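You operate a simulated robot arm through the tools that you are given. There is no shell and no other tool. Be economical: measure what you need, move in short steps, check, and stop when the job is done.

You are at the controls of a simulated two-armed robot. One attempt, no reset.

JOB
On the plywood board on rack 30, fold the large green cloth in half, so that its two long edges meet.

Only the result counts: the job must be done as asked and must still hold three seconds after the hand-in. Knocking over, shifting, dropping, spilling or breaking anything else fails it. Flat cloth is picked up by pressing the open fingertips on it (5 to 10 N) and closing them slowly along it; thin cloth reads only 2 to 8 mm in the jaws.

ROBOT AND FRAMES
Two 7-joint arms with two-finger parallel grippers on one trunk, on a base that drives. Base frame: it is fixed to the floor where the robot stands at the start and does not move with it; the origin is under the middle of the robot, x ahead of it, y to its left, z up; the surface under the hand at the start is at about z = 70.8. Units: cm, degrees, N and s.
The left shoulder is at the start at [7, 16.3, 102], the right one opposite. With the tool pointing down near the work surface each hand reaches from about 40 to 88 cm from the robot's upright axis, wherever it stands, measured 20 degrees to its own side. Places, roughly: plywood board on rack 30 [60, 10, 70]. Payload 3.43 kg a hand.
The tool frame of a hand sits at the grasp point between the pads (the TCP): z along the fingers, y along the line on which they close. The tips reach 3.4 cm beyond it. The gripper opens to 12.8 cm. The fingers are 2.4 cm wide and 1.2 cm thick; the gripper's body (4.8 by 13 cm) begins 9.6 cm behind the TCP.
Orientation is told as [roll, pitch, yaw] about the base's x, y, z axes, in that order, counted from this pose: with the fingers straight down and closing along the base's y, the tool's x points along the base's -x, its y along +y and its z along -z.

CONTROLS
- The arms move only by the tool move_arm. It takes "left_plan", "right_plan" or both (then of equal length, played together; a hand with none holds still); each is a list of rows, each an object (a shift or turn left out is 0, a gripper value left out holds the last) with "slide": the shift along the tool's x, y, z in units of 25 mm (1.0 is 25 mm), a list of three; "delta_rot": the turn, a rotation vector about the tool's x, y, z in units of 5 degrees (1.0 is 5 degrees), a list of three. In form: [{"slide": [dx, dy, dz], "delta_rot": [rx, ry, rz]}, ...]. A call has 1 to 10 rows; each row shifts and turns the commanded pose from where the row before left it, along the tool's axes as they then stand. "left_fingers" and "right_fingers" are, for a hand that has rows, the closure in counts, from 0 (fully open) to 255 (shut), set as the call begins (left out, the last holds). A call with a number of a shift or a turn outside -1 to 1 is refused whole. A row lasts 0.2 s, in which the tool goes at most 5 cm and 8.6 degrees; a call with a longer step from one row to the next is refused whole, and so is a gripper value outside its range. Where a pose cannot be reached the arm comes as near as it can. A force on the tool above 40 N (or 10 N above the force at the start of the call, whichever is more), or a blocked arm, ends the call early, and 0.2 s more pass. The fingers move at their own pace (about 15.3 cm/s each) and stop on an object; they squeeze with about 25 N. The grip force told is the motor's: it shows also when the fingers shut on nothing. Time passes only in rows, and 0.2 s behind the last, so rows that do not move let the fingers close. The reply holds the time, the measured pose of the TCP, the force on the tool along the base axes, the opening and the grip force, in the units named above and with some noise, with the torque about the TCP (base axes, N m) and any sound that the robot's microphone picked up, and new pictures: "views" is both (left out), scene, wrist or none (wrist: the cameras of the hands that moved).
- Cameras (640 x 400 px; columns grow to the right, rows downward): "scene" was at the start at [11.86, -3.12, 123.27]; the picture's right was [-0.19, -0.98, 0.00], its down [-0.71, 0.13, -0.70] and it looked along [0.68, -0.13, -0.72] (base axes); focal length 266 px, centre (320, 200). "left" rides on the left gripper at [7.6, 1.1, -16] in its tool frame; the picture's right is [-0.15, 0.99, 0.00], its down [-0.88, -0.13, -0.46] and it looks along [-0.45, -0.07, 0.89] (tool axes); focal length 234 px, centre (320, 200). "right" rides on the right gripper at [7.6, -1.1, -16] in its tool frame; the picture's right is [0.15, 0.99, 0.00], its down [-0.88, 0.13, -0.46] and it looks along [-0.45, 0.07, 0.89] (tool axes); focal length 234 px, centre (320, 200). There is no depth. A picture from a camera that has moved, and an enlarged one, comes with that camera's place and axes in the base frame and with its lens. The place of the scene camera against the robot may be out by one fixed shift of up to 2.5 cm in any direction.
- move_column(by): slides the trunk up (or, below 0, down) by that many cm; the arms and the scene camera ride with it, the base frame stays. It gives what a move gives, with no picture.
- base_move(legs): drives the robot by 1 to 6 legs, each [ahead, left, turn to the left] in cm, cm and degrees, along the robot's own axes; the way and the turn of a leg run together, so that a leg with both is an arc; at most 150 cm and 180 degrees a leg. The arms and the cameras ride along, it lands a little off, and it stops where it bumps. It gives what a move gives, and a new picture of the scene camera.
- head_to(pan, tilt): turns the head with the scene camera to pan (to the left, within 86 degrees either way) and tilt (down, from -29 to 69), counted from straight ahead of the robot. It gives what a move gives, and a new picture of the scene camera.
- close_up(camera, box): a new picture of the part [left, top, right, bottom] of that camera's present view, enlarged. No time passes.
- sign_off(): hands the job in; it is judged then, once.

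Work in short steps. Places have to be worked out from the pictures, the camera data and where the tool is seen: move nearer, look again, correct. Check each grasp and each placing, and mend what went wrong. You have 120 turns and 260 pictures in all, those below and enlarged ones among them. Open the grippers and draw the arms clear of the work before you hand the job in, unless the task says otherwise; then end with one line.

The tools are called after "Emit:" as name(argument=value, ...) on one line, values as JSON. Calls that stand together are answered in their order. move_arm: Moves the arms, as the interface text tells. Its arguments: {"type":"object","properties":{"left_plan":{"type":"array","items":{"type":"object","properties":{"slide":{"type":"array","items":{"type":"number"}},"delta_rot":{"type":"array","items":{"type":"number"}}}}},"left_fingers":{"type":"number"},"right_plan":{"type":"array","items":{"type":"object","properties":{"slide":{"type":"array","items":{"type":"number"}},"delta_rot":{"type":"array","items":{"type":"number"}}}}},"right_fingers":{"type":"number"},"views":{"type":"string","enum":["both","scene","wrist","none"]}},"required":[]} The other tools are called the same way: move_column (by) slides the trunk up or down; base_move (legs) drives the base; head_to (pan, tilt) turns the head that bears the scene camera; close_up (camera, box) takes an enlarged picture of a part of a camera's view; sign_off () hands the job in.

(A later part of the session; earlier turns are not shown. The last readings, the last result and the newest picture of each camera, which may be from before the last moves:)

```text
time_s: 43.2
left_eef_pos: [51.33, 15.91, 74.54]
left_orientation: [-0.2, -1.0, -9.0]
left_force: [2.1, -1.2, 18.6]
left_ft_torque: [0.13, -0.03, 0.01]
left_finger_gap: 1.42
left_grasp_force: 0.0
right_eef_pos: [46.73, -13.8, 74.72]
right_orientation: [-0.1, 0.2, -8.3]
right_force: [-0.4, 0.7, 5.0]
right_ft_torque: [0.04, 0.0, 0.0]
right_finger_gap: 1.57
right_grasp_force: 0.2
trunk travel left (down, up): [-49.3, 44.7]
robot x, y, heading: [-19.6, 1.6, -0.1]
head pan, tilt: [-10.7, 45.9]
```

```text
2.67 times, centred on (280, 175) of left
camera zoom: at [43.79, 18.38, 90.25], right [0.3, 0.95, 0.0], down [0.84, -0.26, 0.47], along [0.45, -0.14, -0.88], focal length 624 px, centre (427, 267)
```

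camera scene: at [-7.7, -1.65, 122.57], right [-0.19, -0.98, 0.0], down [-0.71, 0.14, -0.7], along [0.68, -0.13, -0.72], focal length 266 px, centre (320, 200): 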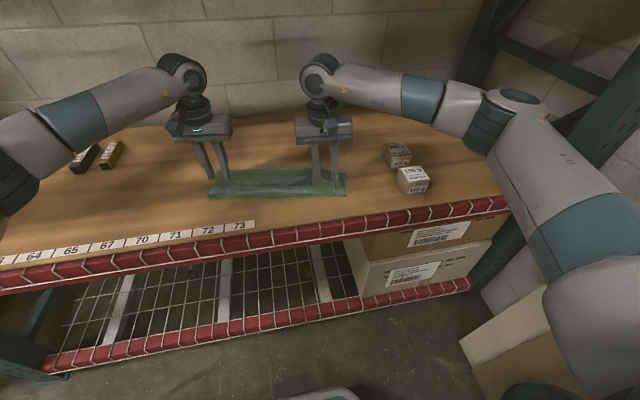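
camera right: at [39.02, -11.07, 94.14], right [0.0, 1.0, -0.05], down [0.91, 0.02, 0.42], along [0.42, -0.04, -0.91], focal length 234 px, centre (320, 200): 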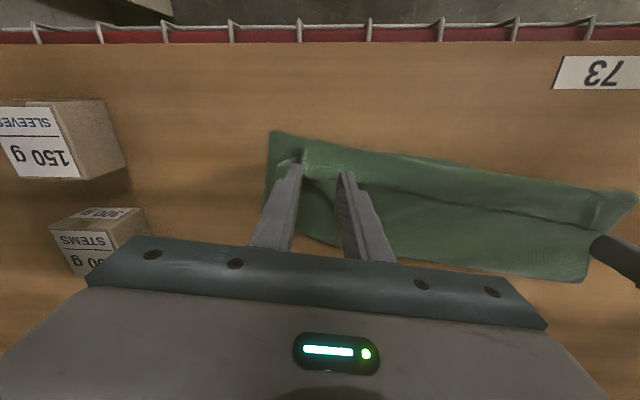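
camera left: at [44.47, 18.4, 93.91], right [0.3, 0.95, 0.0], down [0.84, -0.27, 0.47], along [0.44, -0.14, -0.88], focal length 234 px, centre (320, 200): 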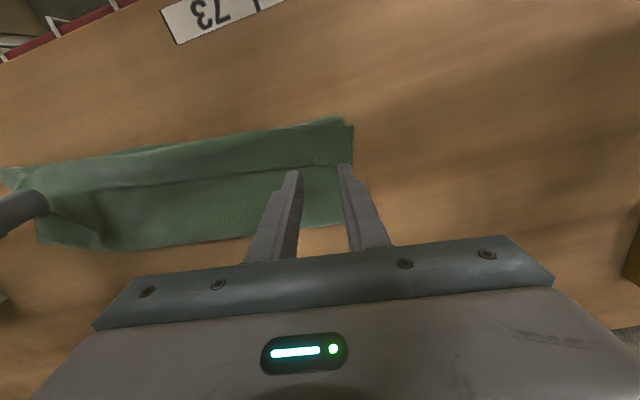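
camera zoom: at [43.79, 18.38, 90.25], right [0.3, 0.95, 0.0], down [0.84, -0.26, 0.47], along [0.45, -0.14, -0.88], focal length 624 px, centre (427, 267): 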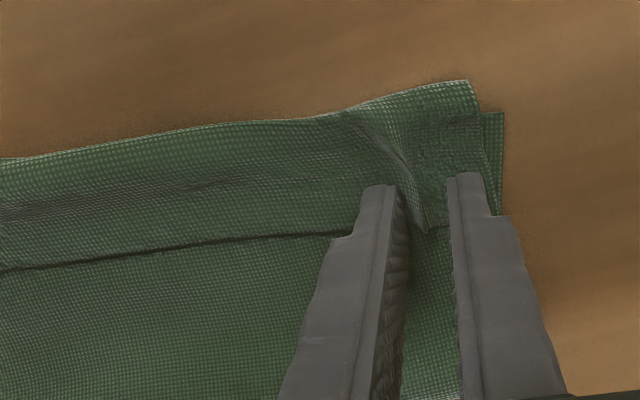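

The ridges are going between the pads. I'll ease the left pressure and close fully.

Emit:
move_arm(left_plan=[{"slide": [0, 0, -0.05]}, {}], right_plan=[{}, {}], left_fingers=238, right_fingers=238, views="none")

Emit:
move_arm(left_plan=[{}, {}, {}], right_plan=[{}, {}, {}], left_fingers=255, right_fingers=255, views="none")

Emit:
move_arm(left_plan=[{"slide": [0, 0, -0.4]}, {"slide": [0, 0, -0.4]}, {}], right_plan=[{"slide": [0, 0, -0.4]}, {"slide": [0, 0, -0.4]}, {}])

```text
time_s: 43.8
left_eef_pos: [51.4, 16.04, 74.51]
left_orientation: [-0.4, -0.6, -9.1]
left_force: [0.9, -3.7, 15.2]
left_ft_torque: [-0.02, 0.03, 0.03]
left_finger_gap: 0.9
left_grasp_force: 0.7
right_eef_pos: [46.75, -13.82, 74.7]
right_orientation: [0.1, 0.1, -8.3]
right_force: [-0.2, 0.2, 5.5]
right_ft_torque: [0.07, 0.0, -0.01]
right_finger_gap: 0.95
right_grasp_force: 1.6
trunk travel left (down, up): [-49.3, 44.7]
robot x, y, heading: [-19.65, 1.31, -0.3]
head pan, tilt: [-10.7, 45.9]
```

```text
time_s: 44.6
left_eef_pos: [51.39, 16.01, 74.62]
left_orientation: [-0.3, -0.7, -9.2]
left_force: [-4.0, -11.9, 18.7]
left_ft_torque: [-0.41, 0.27, 0.13]
left_finger_gap: 0.25
left_grasp_force: 25.2
right_eef_pos: [46.67, -13.74, 74.75]
right_orientation: [0.1, 0.1, -8.3]
right_force: [1.9, 7.4, 4.6]
right_ft_torque: [0.28, -0.01, -0.04]
right_finger_gap: 0.31
right_grasp_force: 25.2
trunk travel left (down, up): [-49.3, 44.7]
robot x, y, heading: [-19.52, 1.51, -0.1]
head pan, tilt: [-10.7, 45.9]
```

```text
time_s: 45.4
left_eef_pos: [51.5, 16.08, 76.3]
left_orientation: [-0.3, -0.6, -9.0]
left_force: [-1.1, -7.5, 0.3]
left_ft_torque: [-0.25, 0.04, 0.07]
left_finger_gap: 0.23
left_grasp_force: 24.7
right_eef_pos: [46.84, -13.7, 76.49]
right_orientation: [0.0, 0.3, -8.3]
right_force: [0.8, 8.7, -0.1]
right_ft_torque: [0.26, -0.05, -0.07]
right_finger_gap: 0.26
right_grasp_force: 24.8
trunk travel left (down, up): [-49.3, 44.7]
robot x, y, heading: [-20.0, 1.39, -0.5]
head pan, tilt: [-10.7, 45.9]
camera scene: at [-7.63, -1.68, 122.55], right [-0.19, -0.98, 0.0], down [-0.71, 0.14, -0.7], along [0.68, -0.13, -0.72], focal length 266 px, centre (320, 200)
camera right: at [39.36, -13.71, 92.52], right [0.0, 1.0, 0.0], down [0.89, 0.0, 0.45], along [0.45, 0.0, -0.89], focal length 234 px, centre (320, 200)
camera left: at [44.02, 18.5, 92.11], right [0.3, 0.95, 0.0], down [0.84, -0.26, 0.47], along [0.44, -0.14, -0.89], focal length 234 px, centre (320, 200)
```

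scene: 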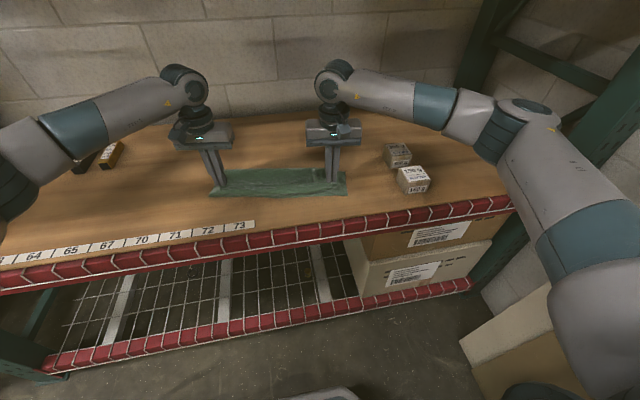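
right: 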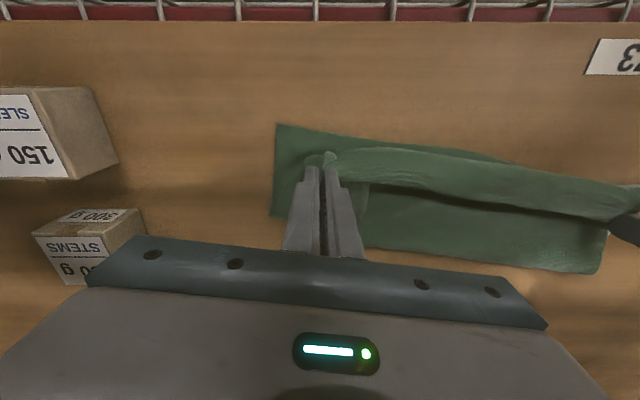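
left: 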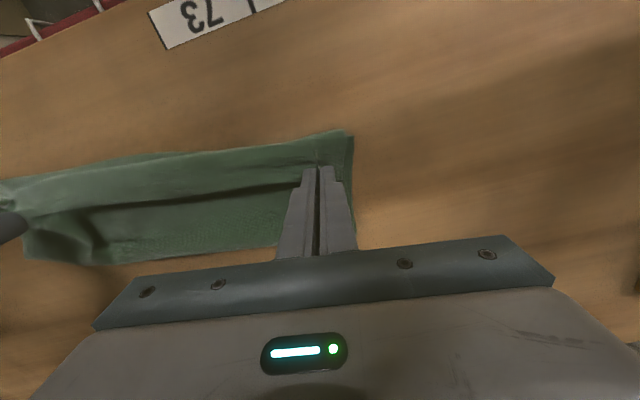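

The flap lifted with a clear gap beneath. I'll raise it, carry it toward me past the near edge so it unrolls, and begin tilting the fingers.

Emit:
move_arm(left_plan=[{"slide": [0, -0.08, -0.6]}, {"slide": [0, -0.08, -0.6]}, {"slide": [0.65, 0, 0]}, {"slide": [0.65, 0, 0]}, {"slide": [0.65, 0, 0]}, {"slide": [0.65, 0, 0]}, {"slide": [0.65, 0, 0]}, {"slide": [0.65, 0, 0]}, {"delta_rot": [0, -1, 0]}, {"delta_rot": [0, -1, 0]}], right_plan=[{"slide": [0, 0.08, -0.6]}, {"slide": [0, 0.08, -0.6]}, {"slide": [0.65, 0, 0]}, {"slide": [0.65, 0, 0]}, {"slide": [0.65, 0, 0]}, {"slide": [0.65, 0, 0]}, {"slide": [0.65, 0, 0]}, {"slide": [0.6, 0, 0]}, {"delta_rot": [0, -1, 0]}, {"delta_rot": [0, -1, 0]}])

```text
time_s: 47.6
left_eef_pos: [41.76, 17.34, 79.41]
left_orientation: [-0.3, -10.7, -9.2]
left_force: [-0.4, -2.4, 0.4]
left_ft_torque: [-0.1, 0.02, 0.01]
left_finger_gap: 0.2
left_grasp_force: 25.0
right_eef_pos: [37.44, -11.9, 79.68]
right_orientation: [0.0, -9.9, -8.3]
right_force: [0.6, 3.6, 0.2]
right_ft_torque: [0.1, -0.01, -0.01]
right_finger_gap: 0.29
right_grasp_force: 25.1
trunk travel left (down, up): [-49.3, 44.7]
robot x, y, heading: [-19.09, 1.56, -0.3]
head pan, tilt: [-10.7, 45.9]
camera scene: at [-7.72, -1.67, 122.57], right [-0.19, -0.98, 0.0], down [-0.7, 0.14, -0.7], along [0.68, -0.13, -0.72], focal length 266 px, centre (320, 200)
camera right: at [27.21, -11.59, 94.1], right [0.0, 1.0, -0.03], down [0.8, 0.02, 0.6], along [0.6, -0.02, -0.8], focal length 234 px, centre (320, 200)
camera left: at [31.64, 20.04, 93.53], right [0.3, 0.95, 0.02], down [0.75, -0.25, 0.61], along [0.59, -0.17, -0.79], focal length 234 px, centre (320, 200)
```

scene: 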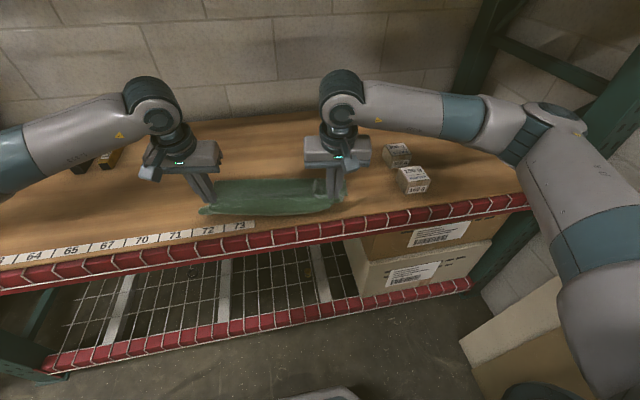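
right: 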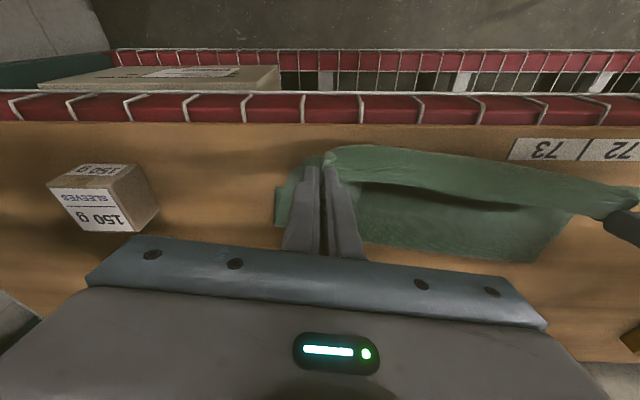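
left: 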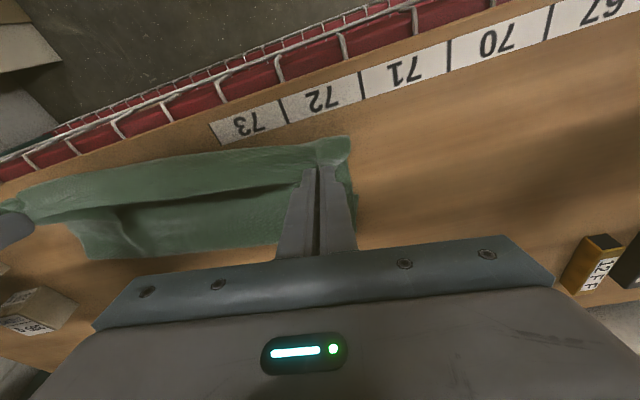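

Let me look closely at how the layers hang before lowering.

Emit:
close_up(camera="left", box=[0, 100, 400, 300])

Emit:
close_up(camera="right", box=[240, 110, 640, 310])

Emit:
close_up(camera="scene", box=[170, 130, 370, 250])

```text
1.60 times, centred on (200, 200) of left
camera zoom: at [31.64, 20.04, 93.53], right [0.3, 0.95, 0.02], down [0.75, -0.25, 0.61], along [0.59, -0.17, -0.79], focal length 375 px, centre (512, 200)
```

zoom: 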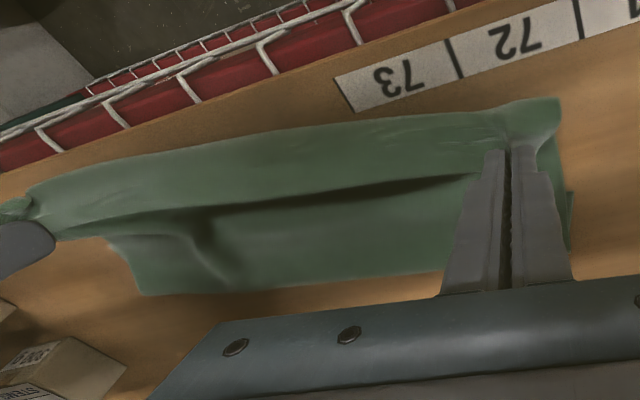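

```text
1.60 times, centred on (440, 210) of right
camera zoom: at [27.21, -11.59, 94.1], right [0.0, 1.0, -0.03], down [0.8, 0.02, 0.6], along [0.6, -0.02, -0.8], focal length 375 px, centre (128, 184)
```

zoom: 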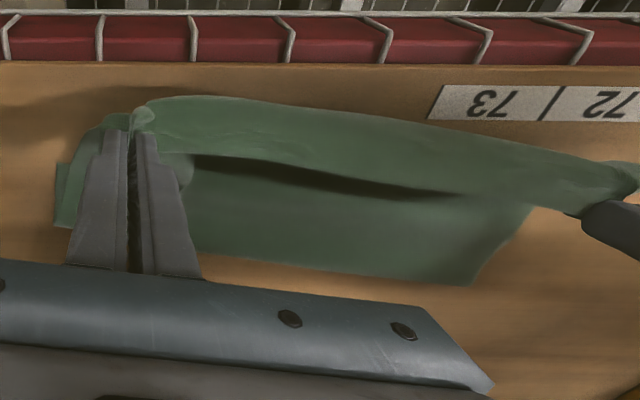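

```text
3.20 times, centred on (270, 190) of scene
camera zoom: at [-7.72, -1.67, 122.57], right [-0.19, -0.98, 0.0], down [-0.7, 0.14, -0.7], along [0.68, -0.13, -0.72], focal length 852 px, centre (480, 232)
```

zoom: 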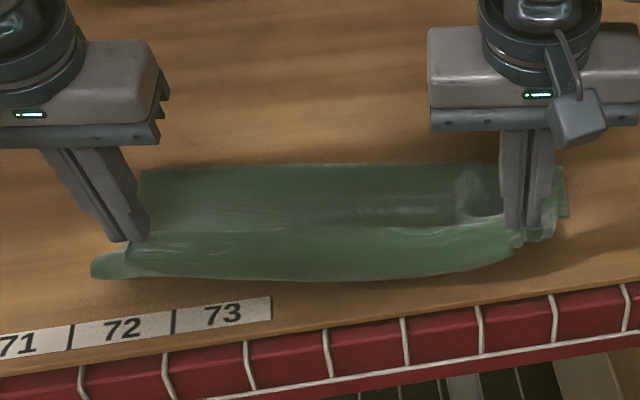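

The edge is in both grips, but the sheet still loops out in front of it. It needs tension, so I'll carry the edge back up above the intended fold line, letting the sheet hang straight, and then lay it down on a taut arc with more tilt.

Emit:
move_arm(left_plan=[{"slide": [-0.8, 0, -0.5]}, {"slide": [-0.94, 0, -0.3]}, {"slide": [-0.94, 0, -0.15]}, {"slide": [-0.94, 0, -0.1]}, {"slide": [-0.94, 0, -0.1]}, {"slide": [-0.94, 0, -0.1]}, {"slide": [-0.94, 0, -0.1]}, {"slide": [-0.94, 0, 0]}, {"slide": [-0.94, 0, 0]}, {}], right_plan=[{"slide": [-0.75, 0, -0.5]}, {"slide": [-0.9, 0, -0.3]}, {"slide": [-0.9, 0, -0.15]}, {"slide": [-0.9, 0, -0.1]}, {"slide": [-0.9, 0, -0.1]}, {"slide": [-0.9, 0, -0.1]}, {"slide": [-0.9, 0, -0.1]}, {"slide": [-0.9, 0, 0]}, {"slide": [-0.9, 0, 0]}, {}])

```text
time_s: 49.8
left_eef_pos: [61.37, 14.17, 86.46]
left_orientation: [-0.3, -10.6, -9.2]
left_force: [0.2, -2.7, -0.2]
left_ft_torque: [-0.08, -0.03, -0.01]
left_finger_gap: 0.2
left_grasp_force: 25.1
right_eef_pos: [56.16, -14.75, 86.32]
right_orientation: [-0.2, -9.9, -8.4]
right_force: [0.1, 2.8, 1.2]
right_ft_torque: [0.06, -0.01, 0.03]
right_finger_gap: 0.29
right_grasp_force: 25.1
trunk travel left (down, up): [-49.3, 44.7]
robot x, y, heading: [-19.54, 1.49, -0.3]
head pan, tilt: [-10.7, 45.9]
camera scene: at [-7.71, -1.66, 122.57], right [-0.19, -0.98, 0.0], down [-0.7, 0.14, -0.7], along [0.68, -0.13, -0.72], focal length 266 px, centre (320, 200)
camera right: at [46.08, -14.37, 100.83], right [0.0, 1.0, -0.03], down [0.8, 0.02, 0.6], along [0.6, -0.02, -0.8], focal length 234 px, centre (320, 200)
camera left: at [51.22, 16.94, 100.64], right [0.3, 0.95, 0.02], down [0.75, -0.25, 0.61], along [0.59, -0.17, -0.79], focal length 234 px, centre (320, 200)
```

scene: 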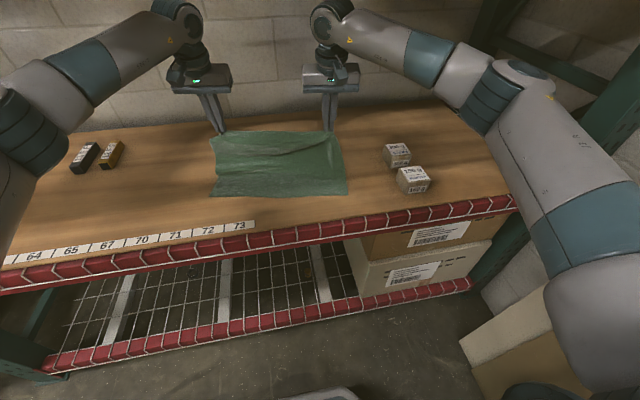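
right: 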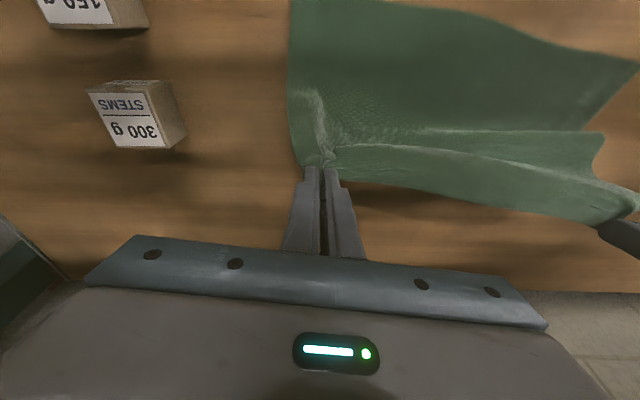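
left: 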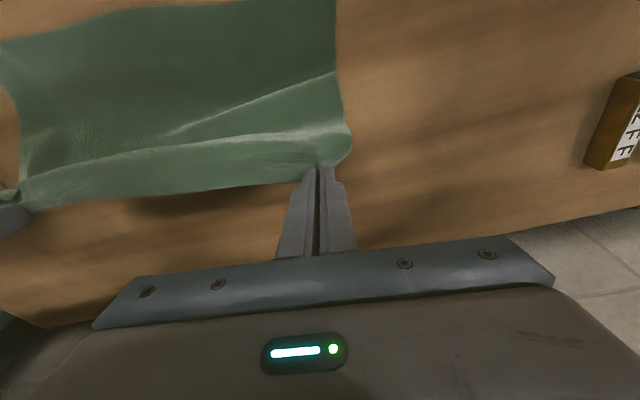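

The sheet now hangs from both hands with the lower half flat and unmoved. To gain wrist tilt near the table I'll lower the trunk in stages, lifting the hands back each time.

Emit:
move_column(by=-6)

Emit:
move_arm(left_plan=[{"slide": [-0.14, 0, -0.79]}, {"slide": [-0.14, 0, -0.79]}, {"slide": [-0.14, 0, -0.79]}, {}], right_plan=[{"slide": [-0.14, 0, -0.79]}, {"slide": [-0.14, 0, -0.79]}, {"slide": [-0.14, 0, -0.79]}, {}], views="none")

Emit:
move_column(by=-6)

Emit:
move_arm(left_plan=[{"slide": [-0.14, 0, -0.79]}, {"slide": [-0.14, 0, -0.79]}, {"slide": [-0.14, 0, -0.79]}, {}], right_plan=[{"slide": [-0.14, 0, -0.79]}, {"slide": [-0.14, 0, -0.79]}, {"slide": [-0.14, 0, -0.79]}, {}], views="scene")

```text
time_s: 50.8
left_eef_pos: [61.36, 14.05, 80.5]
left_orientation: [-0.4, -10.5, -9.0]
left_force: [-0.5, -1.8, 0.5]
left_ft_torque: [-0.06, 0.0, 0.04]
left_finger_gap: 0.19
left_grasp_force: 24.7
right_eef_pos: [56.21, -14.73, 80.38]
right_orientation: [0.0, -9.8, -8.4]
right_force: [0.9, 2.4, 0.9]
right_ft_torque: [0.08, 0.04, 0.01]
right_finger_gap: 0.29
right_grasp_force: 25.0
trunk travel left (down, up): [-43.3, 50.7]
robot x, y, heading: [-19.13, 1.65, -0.1]
head pan, tilt: [-10.7, 45.9]
```

```text
time_s: 51.8
left_eef_pos: [61.27, 14.3, 86.31]
left_orientation: [-0.3, -10.7, -9.0]
left_force: [-1.1, -2.6, 1.1]
left_ft_torque: [-0.14, 0.04, 0.02]
left_finger_gap: 0.2
left_grasp_force: 24.6
right_eef_pos: [56.38, -14.79, 86.39]
right_orientation: [0.1, -9.7, -8.3]
right_force: [0.7, 2.4, -1.2]
right_ft_torque: [0.09, -0.01, 0.02]
right_finger_gap: 0.29
right_grasp_force: 24.8
trunk travel left (down, up): [-43.3, 50.7]
robot x, y, heading: [-19.43, 1.52, -0.0]
head pan, tilt: [-10.7, 45.9]
```

```text
time_s: 52.8
left_eef_pos: [61.32, 14.35, 80.43]
left_orientation: [-0.3, -10.7, -9.1]
left_force: [-0.4, -2.4, 0.6]
left_ft_torque: [-0.13, 0.01, -0.01]
left_finger_gap: 0.19
left_grasp_force: 24.9
right_eef_pos: [56.31, -14.75, 80.42]
right_orientation: [-0.1, -9.8, -8.2]
right_force: [0.3, 3.2, 0.0]
right_ft_torque: [0.09, 0.02, 0.0]
right_finger_gap: 0.26
right_grasp_force: 25.0
trunk travel left (down, up): [-37.3, 56.7]
robot x, y, heading: [-19.47, 1.51, -0.4]
head pan, tilt: [-10.7, 45.9]
```

```text
time_s: 53.8
left_eef_pos: [61.32, 14.3, 86.49]
left_orientation: [-0.2, -10.7, -9.1]
left_force: [0.2, -3.2, 0.1]
left_ft_torque: [-0.09, 0.03, 0.06]
left_finger_gap: 0.2
left_grasp_force: 24.6
right_eef_pos: [56.48, -14.76, 86.5]
right_orientation: [0.0, -9.8, -8.3]
right_force: [0.2, 3.1, -0.7]
right_ft_torque: [0.1, 0.05, -0.03]
right_finger_gap: 0.29
right_grasp_force: 24.9
trunk travel left (down, up): [-37.3, 56.7]
robot x, y, heading: [-19.68, 1.83, -0.1]
head pan, tilt: [-10.7, 45.9]
camera scene: at [-7.63, -1.69, 110.55], right [-0.19, -0.98, 0.0], down [-0.71, 0.14, -0.7], along [0.68, -0.13, -0.72], focal length 266 px, centre (320, 200)
```

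scene: 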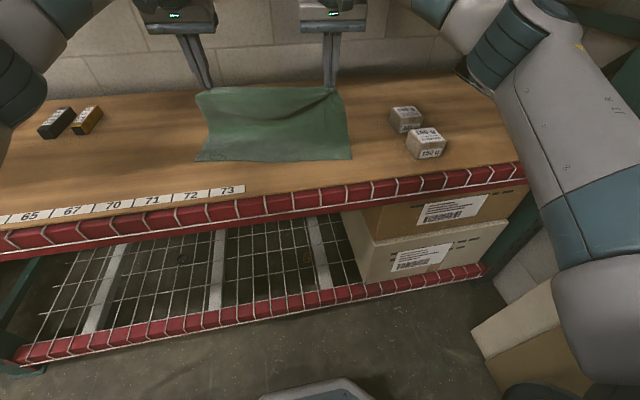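

The cloth is standing well. Now I'll tilt the fingers to about 50° and come down a little, ready for the base to carry the edge back.

Emit:
move_arm(left_plan=[{"delta_rot": [0, -1, 0]}, {"delta_rot": [0, -1, 0]}, {"delta_rot": [0, -1, 0]}, {"delta_rot": [0, -1, 0]}, {"delta_rot": [0, -1, 0]}, {"delta_rot": [0, -1, 0]}, {"delta_rot": [0, -1, 0]}, {"slide": [0.67, 0, 0.55], "delta_rot": [0, -1, 0]}, {"slide": [0.67, 0, 0.55]}, {"slide": [0.67, 0, 0.55]}], right_plan=[{"delta_rot": [0, -1, 0]}, {"delta_rot": [0, -1, 0]}, {"delta_rot": [0, -1, 0]}, {"delta_rot": [0, -1, 0]}, {"delta_rot": [0, -1, 0]}, {"delta_rot": [0, -1, 0]}, {"delta_rot": [0, -1, 0]}, {"slide": [0.67, 0, 0.55], "delta_rot": [0, -1, 0]}, {"slide": [0.67, 0, 0.55]}, {"slide": [0.67, 0, 0.55]}], views="scene")

Emit:
base_move(legs=[[-11, 0, 0]])

```text
time_s: 56.0
left_eef_pos: [61.23, 14.31, 80.03]
left_orientation: [-0.4, -50.5, -8.7]
left_force: [0.0, -2.7, -0.1]
left_ft_torque: [-0.08, -0.01, -0.03]
left_finger_gap: 0.18
left_grasp_force: 25.2
right_eef_pos: [56.12, -14.58, 79.85]
right_orientation: [-0.1, -49.7, -8.2]
right_force: [-0.3, 1.5, -0.4]
right_ft_torque: [0.12, -0.01, 0.01]
right_finger_gap: 0.3
right_grasp_force: 25.1
trunk travel left (down, up): [-37.3, 56.7]
robot x, y, heading: [-18.96, 1.55, -0.2]
head pan, tilt: [-10.7, 45.9]
camera scene: at [-7.62, -1.69, 110.56], right [-0.19, -0.98, 0.0], down [-0.71, 0.14, -0.69], along [0.68, -0.13, -0.72], focal length 266 px, centre (320, 200)
```

scene: 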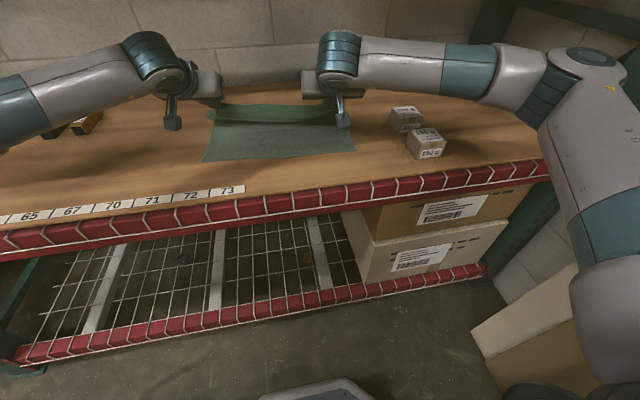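

```text
time_s: 57.2
left_eef_pos: [50.3, 14.38, 80.22]
left_orientation: [-0.5, -50.6, -8.8]
left_force: [-0.8, -1.6, 1.0]
left_ft_torque: [-0.03, 0.01, -0.02]
left_finger_gap: 0.21
left_grasp_force: 24.8
right_eef_pos: [45.34, -14.5, 80.08]
right_orientation: [0.0, -49.9, -8.3]
right_force: [-0.1, 1.8, -0.2]
right_ft_torque: [0.05, -0.02, 0.04]
right_finger_gap: 0.29
right_grasp_force: 25.1
trunk travel left (down, up): [-37.3, 56.7]
robot x, y, heading: [-30.49, 1.8, -0.4]
head pan, tilt: [-10.7, 45.9]
camera scene: at [-18.54, -1.63, 110.59], right [-0.19, -0.98, 0.0], down [-0.7, 0.14, -0.7], along [0.68, -0.13, -0.72], focal length 266 px, centre (320, 200)
```

scene: 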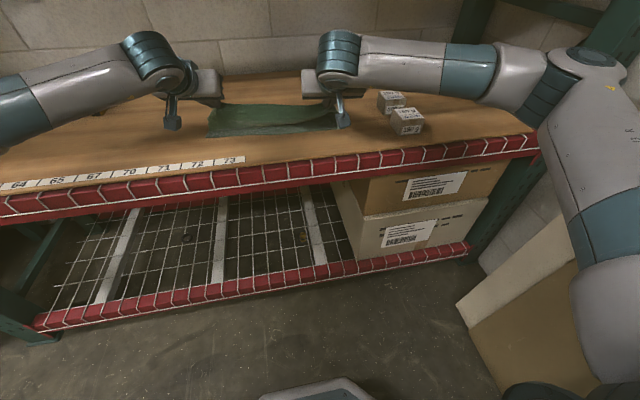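

That went well. I'll now tilt a further 15° in small rows, shift about 1.5 cm left, and check reach and the wrist views.

Emit:
move_arm(left_plan=[{"slide": [0, 0.25, 0], "delta_rot": [0, -1, 0]}, {"slide": [0, 0.25, 0], "delta_rot": [0, -1, 0]}, {"slide": [0, 0.2, 0], "delta_rot": [0, -1, 0]}, {}], right_plan=[{"slide": [0, 0.2, 0], "delta_rot": [0, -1, 0]}, {"slide": [0, 0.2, 0], "delta_rot": [0, -1, 0]}, {"slide": [0, 0.15, 0], "delta_rot": [0, -1, 0]}, {}])

```text
time_s: 58.2
left_eef_pos: [50.82, 15.94, 80.1]
left_orientation: [-0.9, -65.7, -8.5]
left_force: [-0.4, -4.3, 0.7]
left_ft_torque: [-0.07, 0.03, -0.09]
left_finger_gap: 0.24
left_grasp_force: 24.7
right_eef_pos: [45.53, -13.16, 79.98]
right_orientation: [0.0, -65.0, -8.2]
right_force: [0.7, 3.2, 0.1]
right_ft_torque: [0.04, 0.03, 0.09]
right_finger_gap: 0.32
right_grasp_force: 25.3
trunk travel left (down, up): [-37.3, 56.7]
robot x, y, heading: [-30.18, 1.46, -0.2]
head pan, tilt: [-10.7, 45.9]
camera scene: at [-18.43, -1.65, 110.57], right [-0.19, -0.98, 0.0], down [-0.71, 0.14, -0.7], along [0.68, -0.13, -0.72], focal length 266 px, centre (320, 200)
camera right: at [27.98, -11.84, 79.96], right [0.08, 0.99, -0.13], down [-0.02, 0.13, 0.99], along [1.0, -0.08, 0.03], focal length 234 px, centre (320, 200)
camera left: at [33.41, 19.79, 79.68], right [0.22, 0.97, 0.13], down [-0.07, -0.11, 0.99], along [0.97, -0.22, 0.04], focal length 234 px, centre (320, 200)
```

scene: 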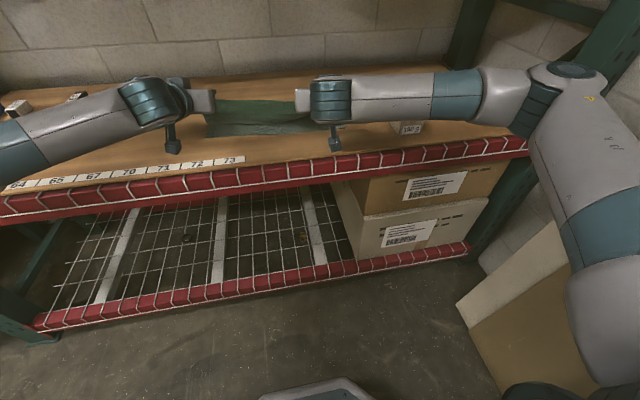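
right: 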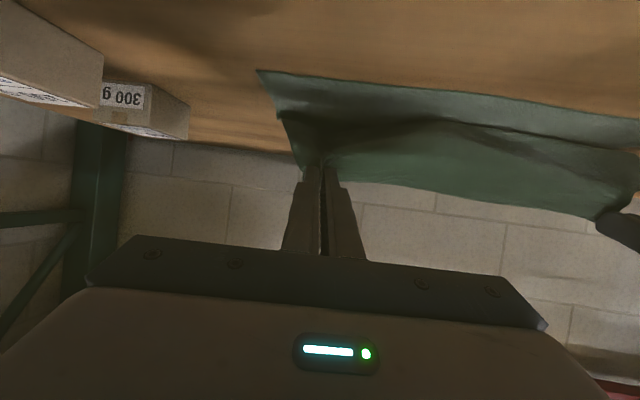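
left: 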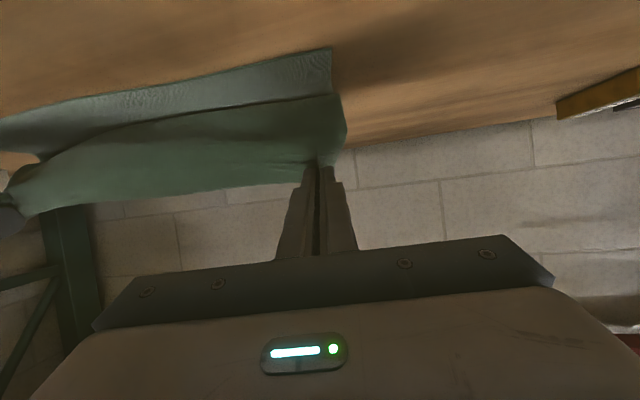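

Tilt is at 65° with no reach warning. Let me check the lower layer's right corner more precisely.

Emit:
close_up(camera="right", box=[220, 40, 460, 190])

Emit:
close_up(camera="scene", box=[190, 70, 430, 190])

```text
2.67 times, centred on (340, 115) of right
camera zoom: at [27.98, -11.84, 79.96], right [0.08, 0.99, -0.13], down [-0.02, 0.13, 0.99], along [1.0, -0.08, 0.03], focal length 624 px, centre (267, 427)
```

zoom: 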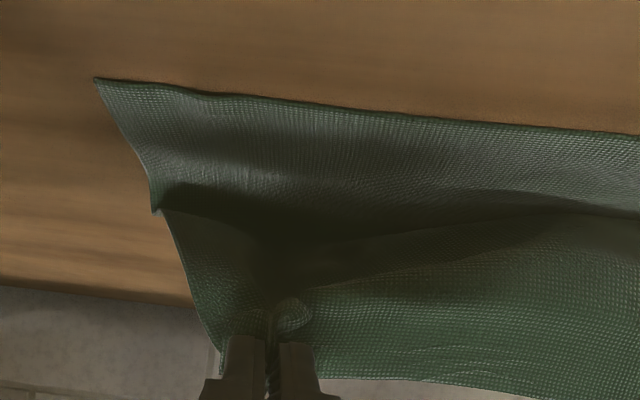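

```text
2.67 times, centred on (310, 130) of scene
camera zoom: at [-18.43, -1.65, 110.57], right [-0.19, -0.98, 0.0], down [-0.71, 0.14, -0.7], along [0.68, -0.13, -0.72], focal length 710 px, centre (347, 387)
```

zoom: 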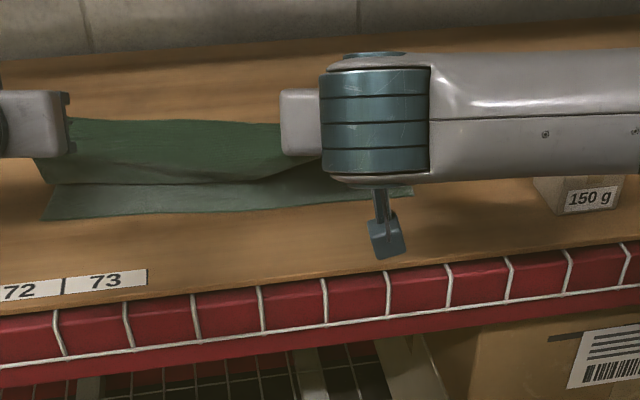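

The lower layer's near edge now runs from about [48.2,18.5] to [46,-19.3], nearly square to me. I'll straighten the yaw, tilt to 75°, and move the hands so the sheet is just taut on its arc.

Emit:
move_arm(left_plan=[{"delta_rot": [-0.91, 0, -0.42]}, {"delta_rot": [0, -1, 0]}, {"delta_rot": [0, -1, 0]}, {"slide": [0.08, -0.15, -0.29]}, {"slide": [0.08, -0.15, -0.29]}, {"slide": [0.08, -0.15, -0.29]}, {"slide": [0.08, -0.15, -0.29]}, {}], right_plan=[{"delta_rot": [-0.91, 0, -0.42]}, {"delta_rot": [0, -1, 0]}, {"delta_rot": [0, -1, 0]}, {"slide": [0, -0.2, 0.05]}, {"slide": [0, -0.2, 0.05]}, {"slide": [0, -0.2, 0.05]}, {"slide": [0, -0.2, 0.05]}, {}])

```text
time_s: 60.0
left_eef_pos: [50.73, 15.98, 80.2]
left_orientation: [-1.2, -73.1, -3.1]
left_force: [-3.3, -18.3, 0.2]
left_ft_torque: [-0.38, 0.06, -0.59]
left_finger_gap: 0.35
left_grasp_force: 25.0
left hand out of reach, approached as far as the arm can: row 4, 5, 6, 7
right_eef_pos: [45.9, -15.08, 79.9]
right_orientation: [0.0, -74.8, -3.2]
right_force: [3.3, 18.4, -0.5]
right_ft_torque: [0.22, -0.04, 0.62]
right_finger_gap: 0.3
right_grasp_force: 24.5
trunk travel left (down, up): [-37.3, 56.7]
robot x, y, heading: [-30.31, 1.62, -0.4]
head pan, tilt: [-10.7, 45.9]
camera scene: at [-18.41, -1.64, 110.56], right [-0.19, -0.98, 0.0], down [-0.71, 0.14, -0.7], along [0.68, -0.13, -0.72], focal length 266 px, centre (320, 200)
camera right: at [28.54, -15.29, 76.73], right [0.02, 0.99, -0.14], down [-0.2, 0.14, 0.97], along [0.98, 0.01, 0.2], focal length 234 px, centre (320, 200)
camera left: at [33.3, 18.19, 77.39], right [0.12, 0.98, 0.13], down [-0.19, -0.11, 0.98], along [0.97, -0.14, 0.17], focal length 234 px, centre (320, 200)
```

scene: 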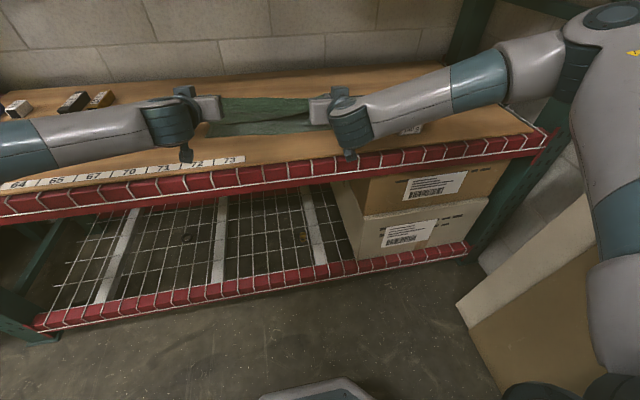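
right: 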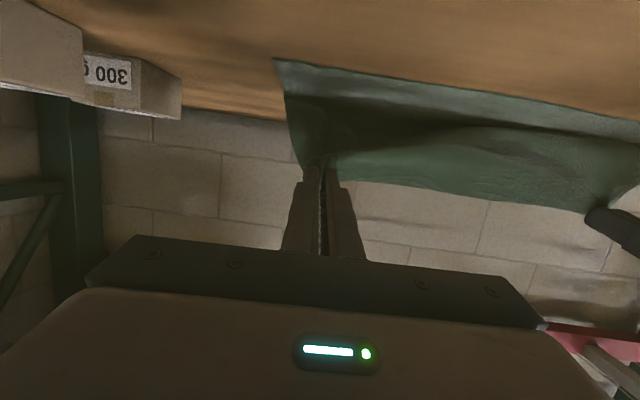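
left: 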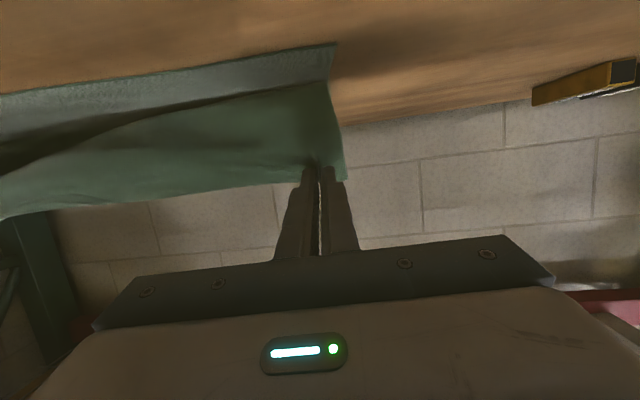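

The left arm is at its limit and the edge is over-tensioned. I'll back the left tilt off by 5° and then repeat the left shift.

Emit:
move_arm(left_plan=[{"slide": [0, -0.2, 0], "delta_rot": [0, 1, 0]}, {"slide": [0, -0.2, 0], "delta_rot": [0, 0.4, 0]}, {"slide": [0.1, -0.15, -0.28]}, {"slide": [0.1, -0.1, -0.28]}, {"slide": [0.1, 0, -0.28]}, {"slide": [0.1, 0, -0.28]}, {}], right_plan=[{}, {}, {}, {}, {}, {}, {}], views="wrist")

```text
time_s: 61.6
left_eef_pos: [47.7, 14.74, 80.23]
left_orientation: [-0.8, -68.8, -3.2]
left_force: [-0.6, -5.2, 0.5]
left_ft_torque: [-0.11, -0.01, -0.16]
left_finger_gap: 0.18
left_grasp_force: 25.4
right_eef_pos: [45.94, -15.27, 79.77]
right_orientation: [0.0, -74.7, -3.2]
right_force: [0.1, 5.3, -0.3]
right_ft_torque: [0.04, -0.01, 0.13]
right_finger_gap: 0.29
right_grasp_force: 25.3
trunk travel left (down, up): [-37.3, 56.7]
robot x, y, heading: [-30.23, 1.25, -0.5]
head pan, tilt: [-10.7, 45.9]
camera right: at [28.55, -15.36, 76.71], right [0.02, 0.99, -0.14], down [-0.2, 0.14, 0.97], along [0.98, 0.01, 0.2], focal length 234 px, centre (320, 200)
camera left: at [30.15, 16.93, 78.86], right [0.12, 0.98, 0.13], down [-0.11, -0.12, 0.99], along [0.99, -0.14, 0.1], focal length 234 px, centre (320, 200)
```

right: 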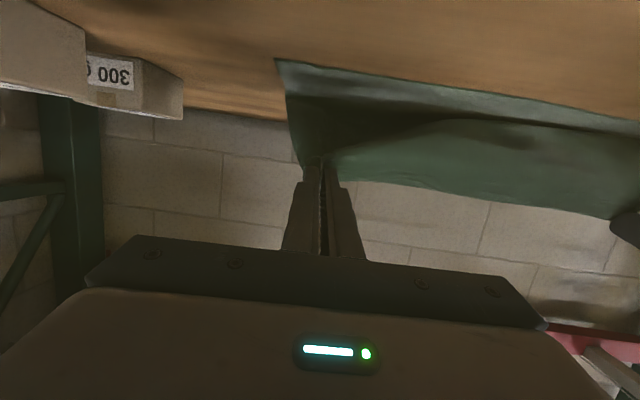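
left: 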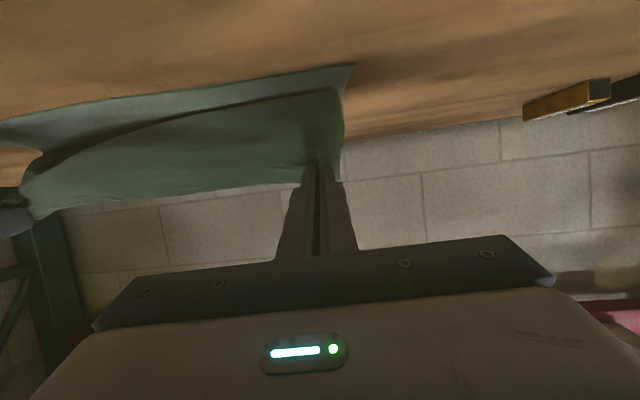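

The sheet is close to taut and the lower corners are steady at [48.4,18.1] and [45.9,-19.4]. Now I'll come down along the arc: 1.5 cm nearer, trunk down 3.5 cm, then finish.

Emit:
move_arm(left_plan=[{"slide": [0.07, 0, -0.19]}, {"slide": [0.07, 0, -0.19]}, {"slide": [0.07, 0, -0.18]}, {}], right_plan=[{"slide": [0.05, 0, -0.19]}, {"slide": [0.05, 0, -0.19]}, {"slide": [0.06, 0, -0.2]}, {}], views="none")

Emit:
move_column(by=-3.5)

Emit:
move_arm(left_plan=[{"slide": [0.05, 0, -0.15]}, {"slide": [0.05, 0, -0.15]}, {}], right_plan=[{"slide": [0.05, 0, -0.15]}, {"slide": [0.05, 0, -0.15]}, {}], views="wrist")

```text
time_s: 62.6
left_eef_pos: [46.2, 14.67, 80.21]
left_orientation: [-0.9, -68.6, -3.3]
left_force: [-0.8, -5.9, -0.8]
left_ft_torque: [-0.08, -0.02, -0.16]
left_finger_gap: 0.2
left_grasp_force: 25.1
right_eef_pos: [44.45, -15.15, 79.67]
right_orientation: [0.0, -74.9, -3.4]
right_force: [-0.3, 4.7, -0.3]
right_ft_torque: [0.08, 0.01, 0.13]
right_finger_gap: 0.28
right_grasp_force: 25.2
trunk travel left (down, up): [-37.3, 56.7]
robot x, y, heading: [-30.03, 1.55, -0.5]
head pan, tilt: [-10.7, 45.9]
```

```text
time_s: 63.4
left_eef_pos: [46.22, 14.68, 76.82]
left_orientation: [-0.9, -68.6, -3.2]
left_force: [-1.3, -5.5, 0.0]
left_ft_torque: [-0.14, 0.0, -0.17]
left_finger_gap: 0.2
left_grasp_force: 24.6
right_eef_pos: [44.5, -15.14, 76.38]
right_orientation: [0.0, -74.7, -3.3]
right_force: [0.2, 5.4, 0.4]
right_ft_torque: [0.07, 0.02, 0.09]
right_finger_gap: 0.29
right_grasp_force: 25.4
trunk travel left (down, up): [-33.8, 60.2]
robot x, y, heading: [-30.5, 1.6, -0.7]
head pan, tilt: [-10.7, 45.9]
```

```text
time_s: 64.2
left_eef_pos: [45.48, 14.75, 76.69]
left_orientation: [-0.9, -68.5, -3.3]
left_force: [-0.2, -4.6, 0.2]
left_ft_torque: [-0.13, 0.0, -0.15]
left_finger_gap: 0.21
left_grasp_force: 25.6
right_eef_pos: [43.71, -15.11, 76.23]
right_orientation: [0.0, -74.8, -3.4]
right_force: [-0.3, 4.9, 0.4]
right_ft_torque: [0.05, 0.04, 0.16]
right_finger_gap: 0.3
right_grasp_force: 24.9
trunk travel left (down, up): [-33.8, 60.2]
robot x, y, heading: [-30.1, 1.75, -0.6]
head pan, tilt: [-10.7, 45.9]
camera right: at [26.27, -15.25, 73.12], right [0.02, 0.99, -0.14], down [-0.2, 0.14, 0.97], along [0.98, 0.01, 0.2], focal length 234 px, centre (320, 200)
camera left: at [27.82, 17.01, 75.39], right [0.12, 0.98, 0.13], down [-0.11, -0.12, 0.99], along [0.99, -0.14, 0.1], focal length 234 px, centre (320, 200)
```

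right: 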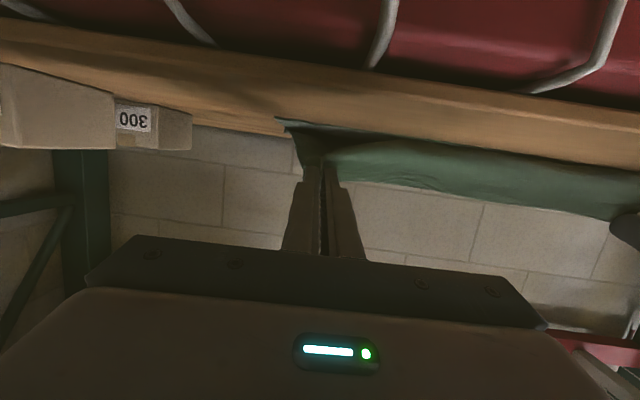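
left: 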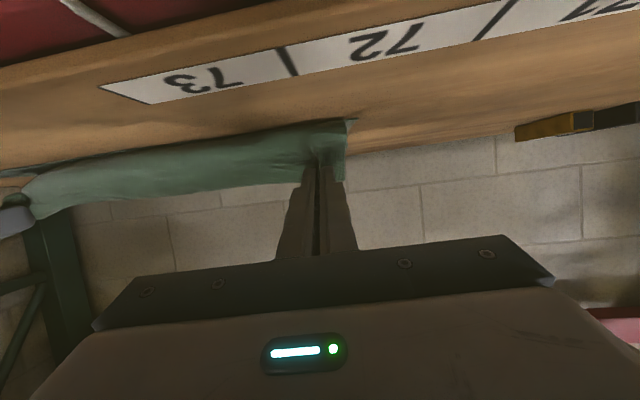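

The sheet still bulges slightly in front of the grip, so I'll keep it taut: pull 2.5 cm further toward me while lowering. I can push the edge back later with a fresh, correctly facing grip.

Emit:
move_arm(left_plan=[{"slide": [0.13, 0, -0.31]}, {"slide": [0.13, 0, -0.31]}, {"slide": [0.13, 0, -0.31]}, {}], right_plan=[{"slide": [0.09, 0, -0.32]}, {"slide": [0.09, 0, -0.32]}, {"slide": [0.09, 0, -0.32]}, {}], views="wrist")

Emit:
move_column(by=-2)

Emit:
close_up(camera="left", box=[0, 80, 400, 280])

```text
time_s: 65.2
left_eef_pos: [42.88, 14.84, 76.63]
left_orientation: [-0.9, -68.6, -3.2]
left_force: [0.0, -4.9, 0.5]
left_ft_torque: [-0.11, 0.04, -0.15]
left_finger_gap: 0.2
left_grasp_force: 25.4
right_eef_pos: [41.12, -15.17, 76.18]
right_orientation: [0.1, -74.8, -3.3]
right_force: [1.3, 5.7, 0.0]
right_ft_torque: [0.08, 0.01, 0.16]
right_finger_gap: 0.3
right_grasp_force: 25.2
trunk travel left (down, up): [-33.8, 60.2]
robot x, y, heading: [-30.17, 1.54, -0.3]
head pan, tilt: [-10.7, 45.9]
camera right: at [23.75, -15.17, 73.13], right [0.02, 0.99, -0.14], down [-0.2, 0.14, 0.97], along [0.98, 0.01, 0.2], focal length 234 px, centre (320, 200)
camera left: at [25.26, 17.13, 75.27], right [0.12, 0.98, 0.13], down [-0.11, -0.12, 0.99], along [0.99, -0.14, 0.1], focal length 234 px, centre (320, 200)
```

right: 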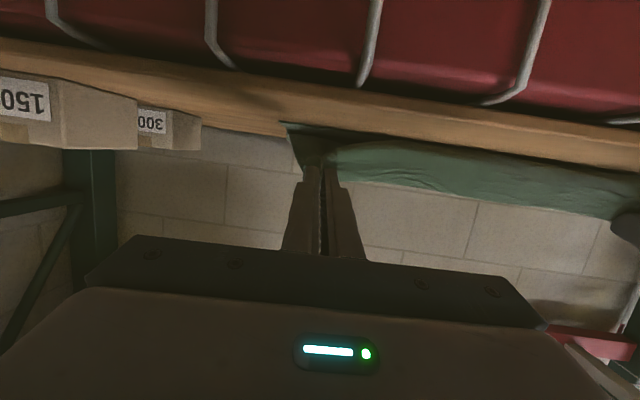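
left: 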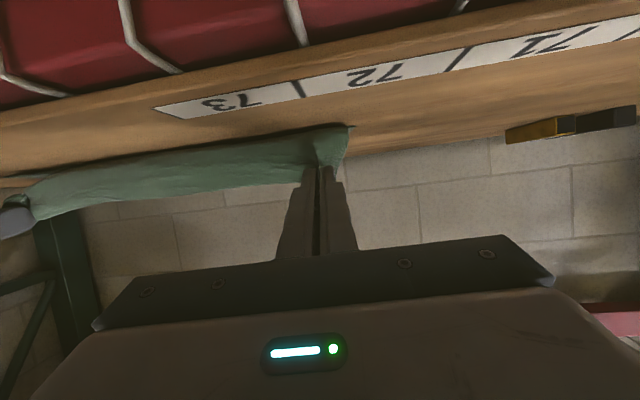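

```text
time_s: 65.8
left_eef_pos: [42.79, 14.78, 74.72]
left_orientation: [-1.0, -68.6, -3.2]
left_force: [-0.6, -4.4, -0.4]
left_ft_torque: [-0.15, 0.05, -0.14]
left_finger_gap: 0.21
left_grasp_force: 25.2
right_eef_pos: [41.02, -15.21, 74.34]
right_orientation: [-0.1, -74.8, -3.3]
right_force: [0.8, 6.2, -0.3]
right_ft_torque: [0.06, 0.02, 0.13]
right_finger_gap: 0.31
right_grasp_force: 24.6
trunk travel left (down, up): [-31.8, 62.2]
robot x, y, heading: [-30.5, 1.68, -0.4]
head pan, tilt: [-10.7, 45.9]
```

```text
1.60 times, centred on (200, 180) of left
camera zoom: at [25.24, 17.13, 73.31], right [0.12, 0.98, 0.13], down [-0.11, -0.12, 0.99], along [0.99, -0.14, 0.1], focal length 375 px, centre (512, 232)
```

zoom: 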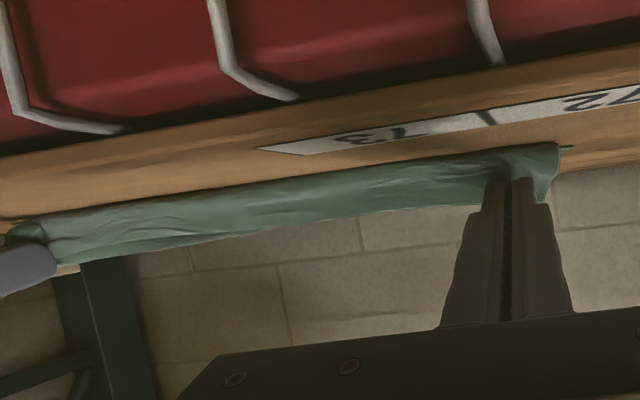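

A short drape still hangs in front. I'll pull 2.5 cm more at this height to stretch it out, then look.

Emit:
move_arm(left_plan=[{"slide": [0.13, 0, -0.31]}, {"slide": [0.13, 0, -0.31]}, {"slide": [0.13, 0, -0.31]}, {}], right_plan=[{"slide": [0.09, 0, -0.32]}, {"slide": [0.09, 0, -0.32]}, {"slide": [0.09, 0, -0.32]}, {}], views="scene")

Emit:
close_up(camera="scene", box=[190, 60, 380, 180])

Emit:
close_up(camera="left", box=[0, 80, 400, 280])

```text
time_s: 66.8
left_eef_pos: [40.28, 15.16, 74.57]
left_orientation: [-1.0, -68.7, -3.2]
left_force: [-0.4, -5.0, -0.5]
left_ft_torque: [-0.13, 0.0, -0.18]
left_finger_gap: 0.21
left_grasp_force: 25.4
right_eef_pos: [38.65, -14.84, 74.23]
right_orientation: [0.0, -74.8, -3.3]
right_force: [0.4, 5.5, 0.2]
right_ft_torque: [0.07, 0.05, 0.15]
right_finger_gap: 0.3
right_grasp_force: 25.2
trunk travel left (down, up): [-31.8, 62.2]
robot x, y, heading: [-30.06, 1.37, -0.5]
head pan, tilt: [-10.7, 45.9]
camera scene: at [-18.42, -1.63, 105.07], right [-0.19, -0.98, 0.0], down [-0.71, 0.14, -0.7], along [0.68, -0.13, -0.72], focal length 266 px, centre (320, 200)
```

scene: 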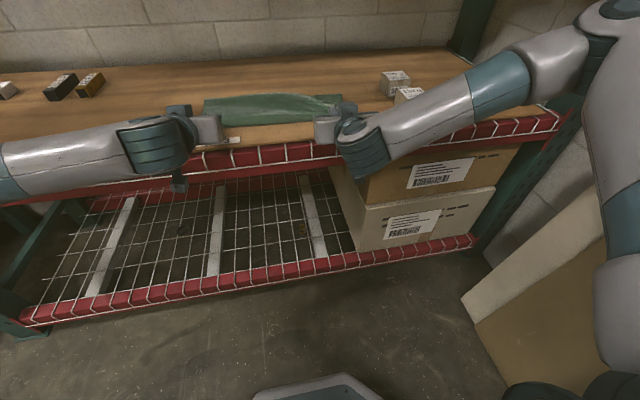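

```text
3.33 times, centred on (285, 120) of scene
camera zoom: at [-18.42, -1.63, 105.07], right [-0.19, -0.98, 0.0], down [-0.71, 0.14, -0.7], along [0.68, -0.13, -0.72], focal length 888 px, centre (437, 467)
```

zoom: 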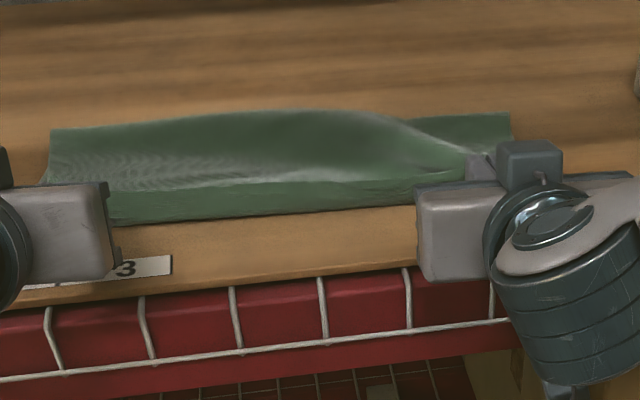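

```text
1.60 times, centred on (200, 180) of left
camera zoom: at [22.66, 17.35, 73.28], right [0.12, 0.98, 0.13], down [-0.11, -0.12, 0.99], along [0.99, -0.14, 0.1], focal length 375 px, centre (512, 232)
```

zoom: 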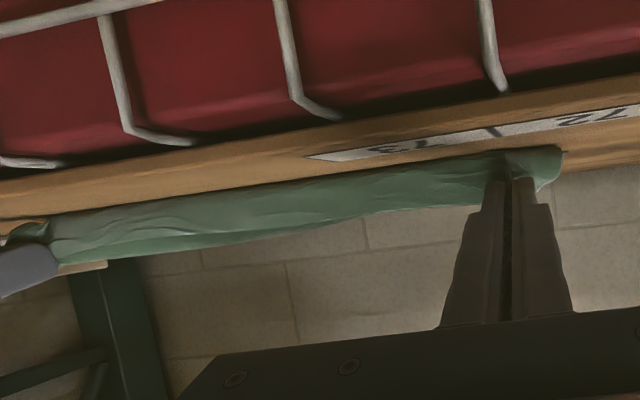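

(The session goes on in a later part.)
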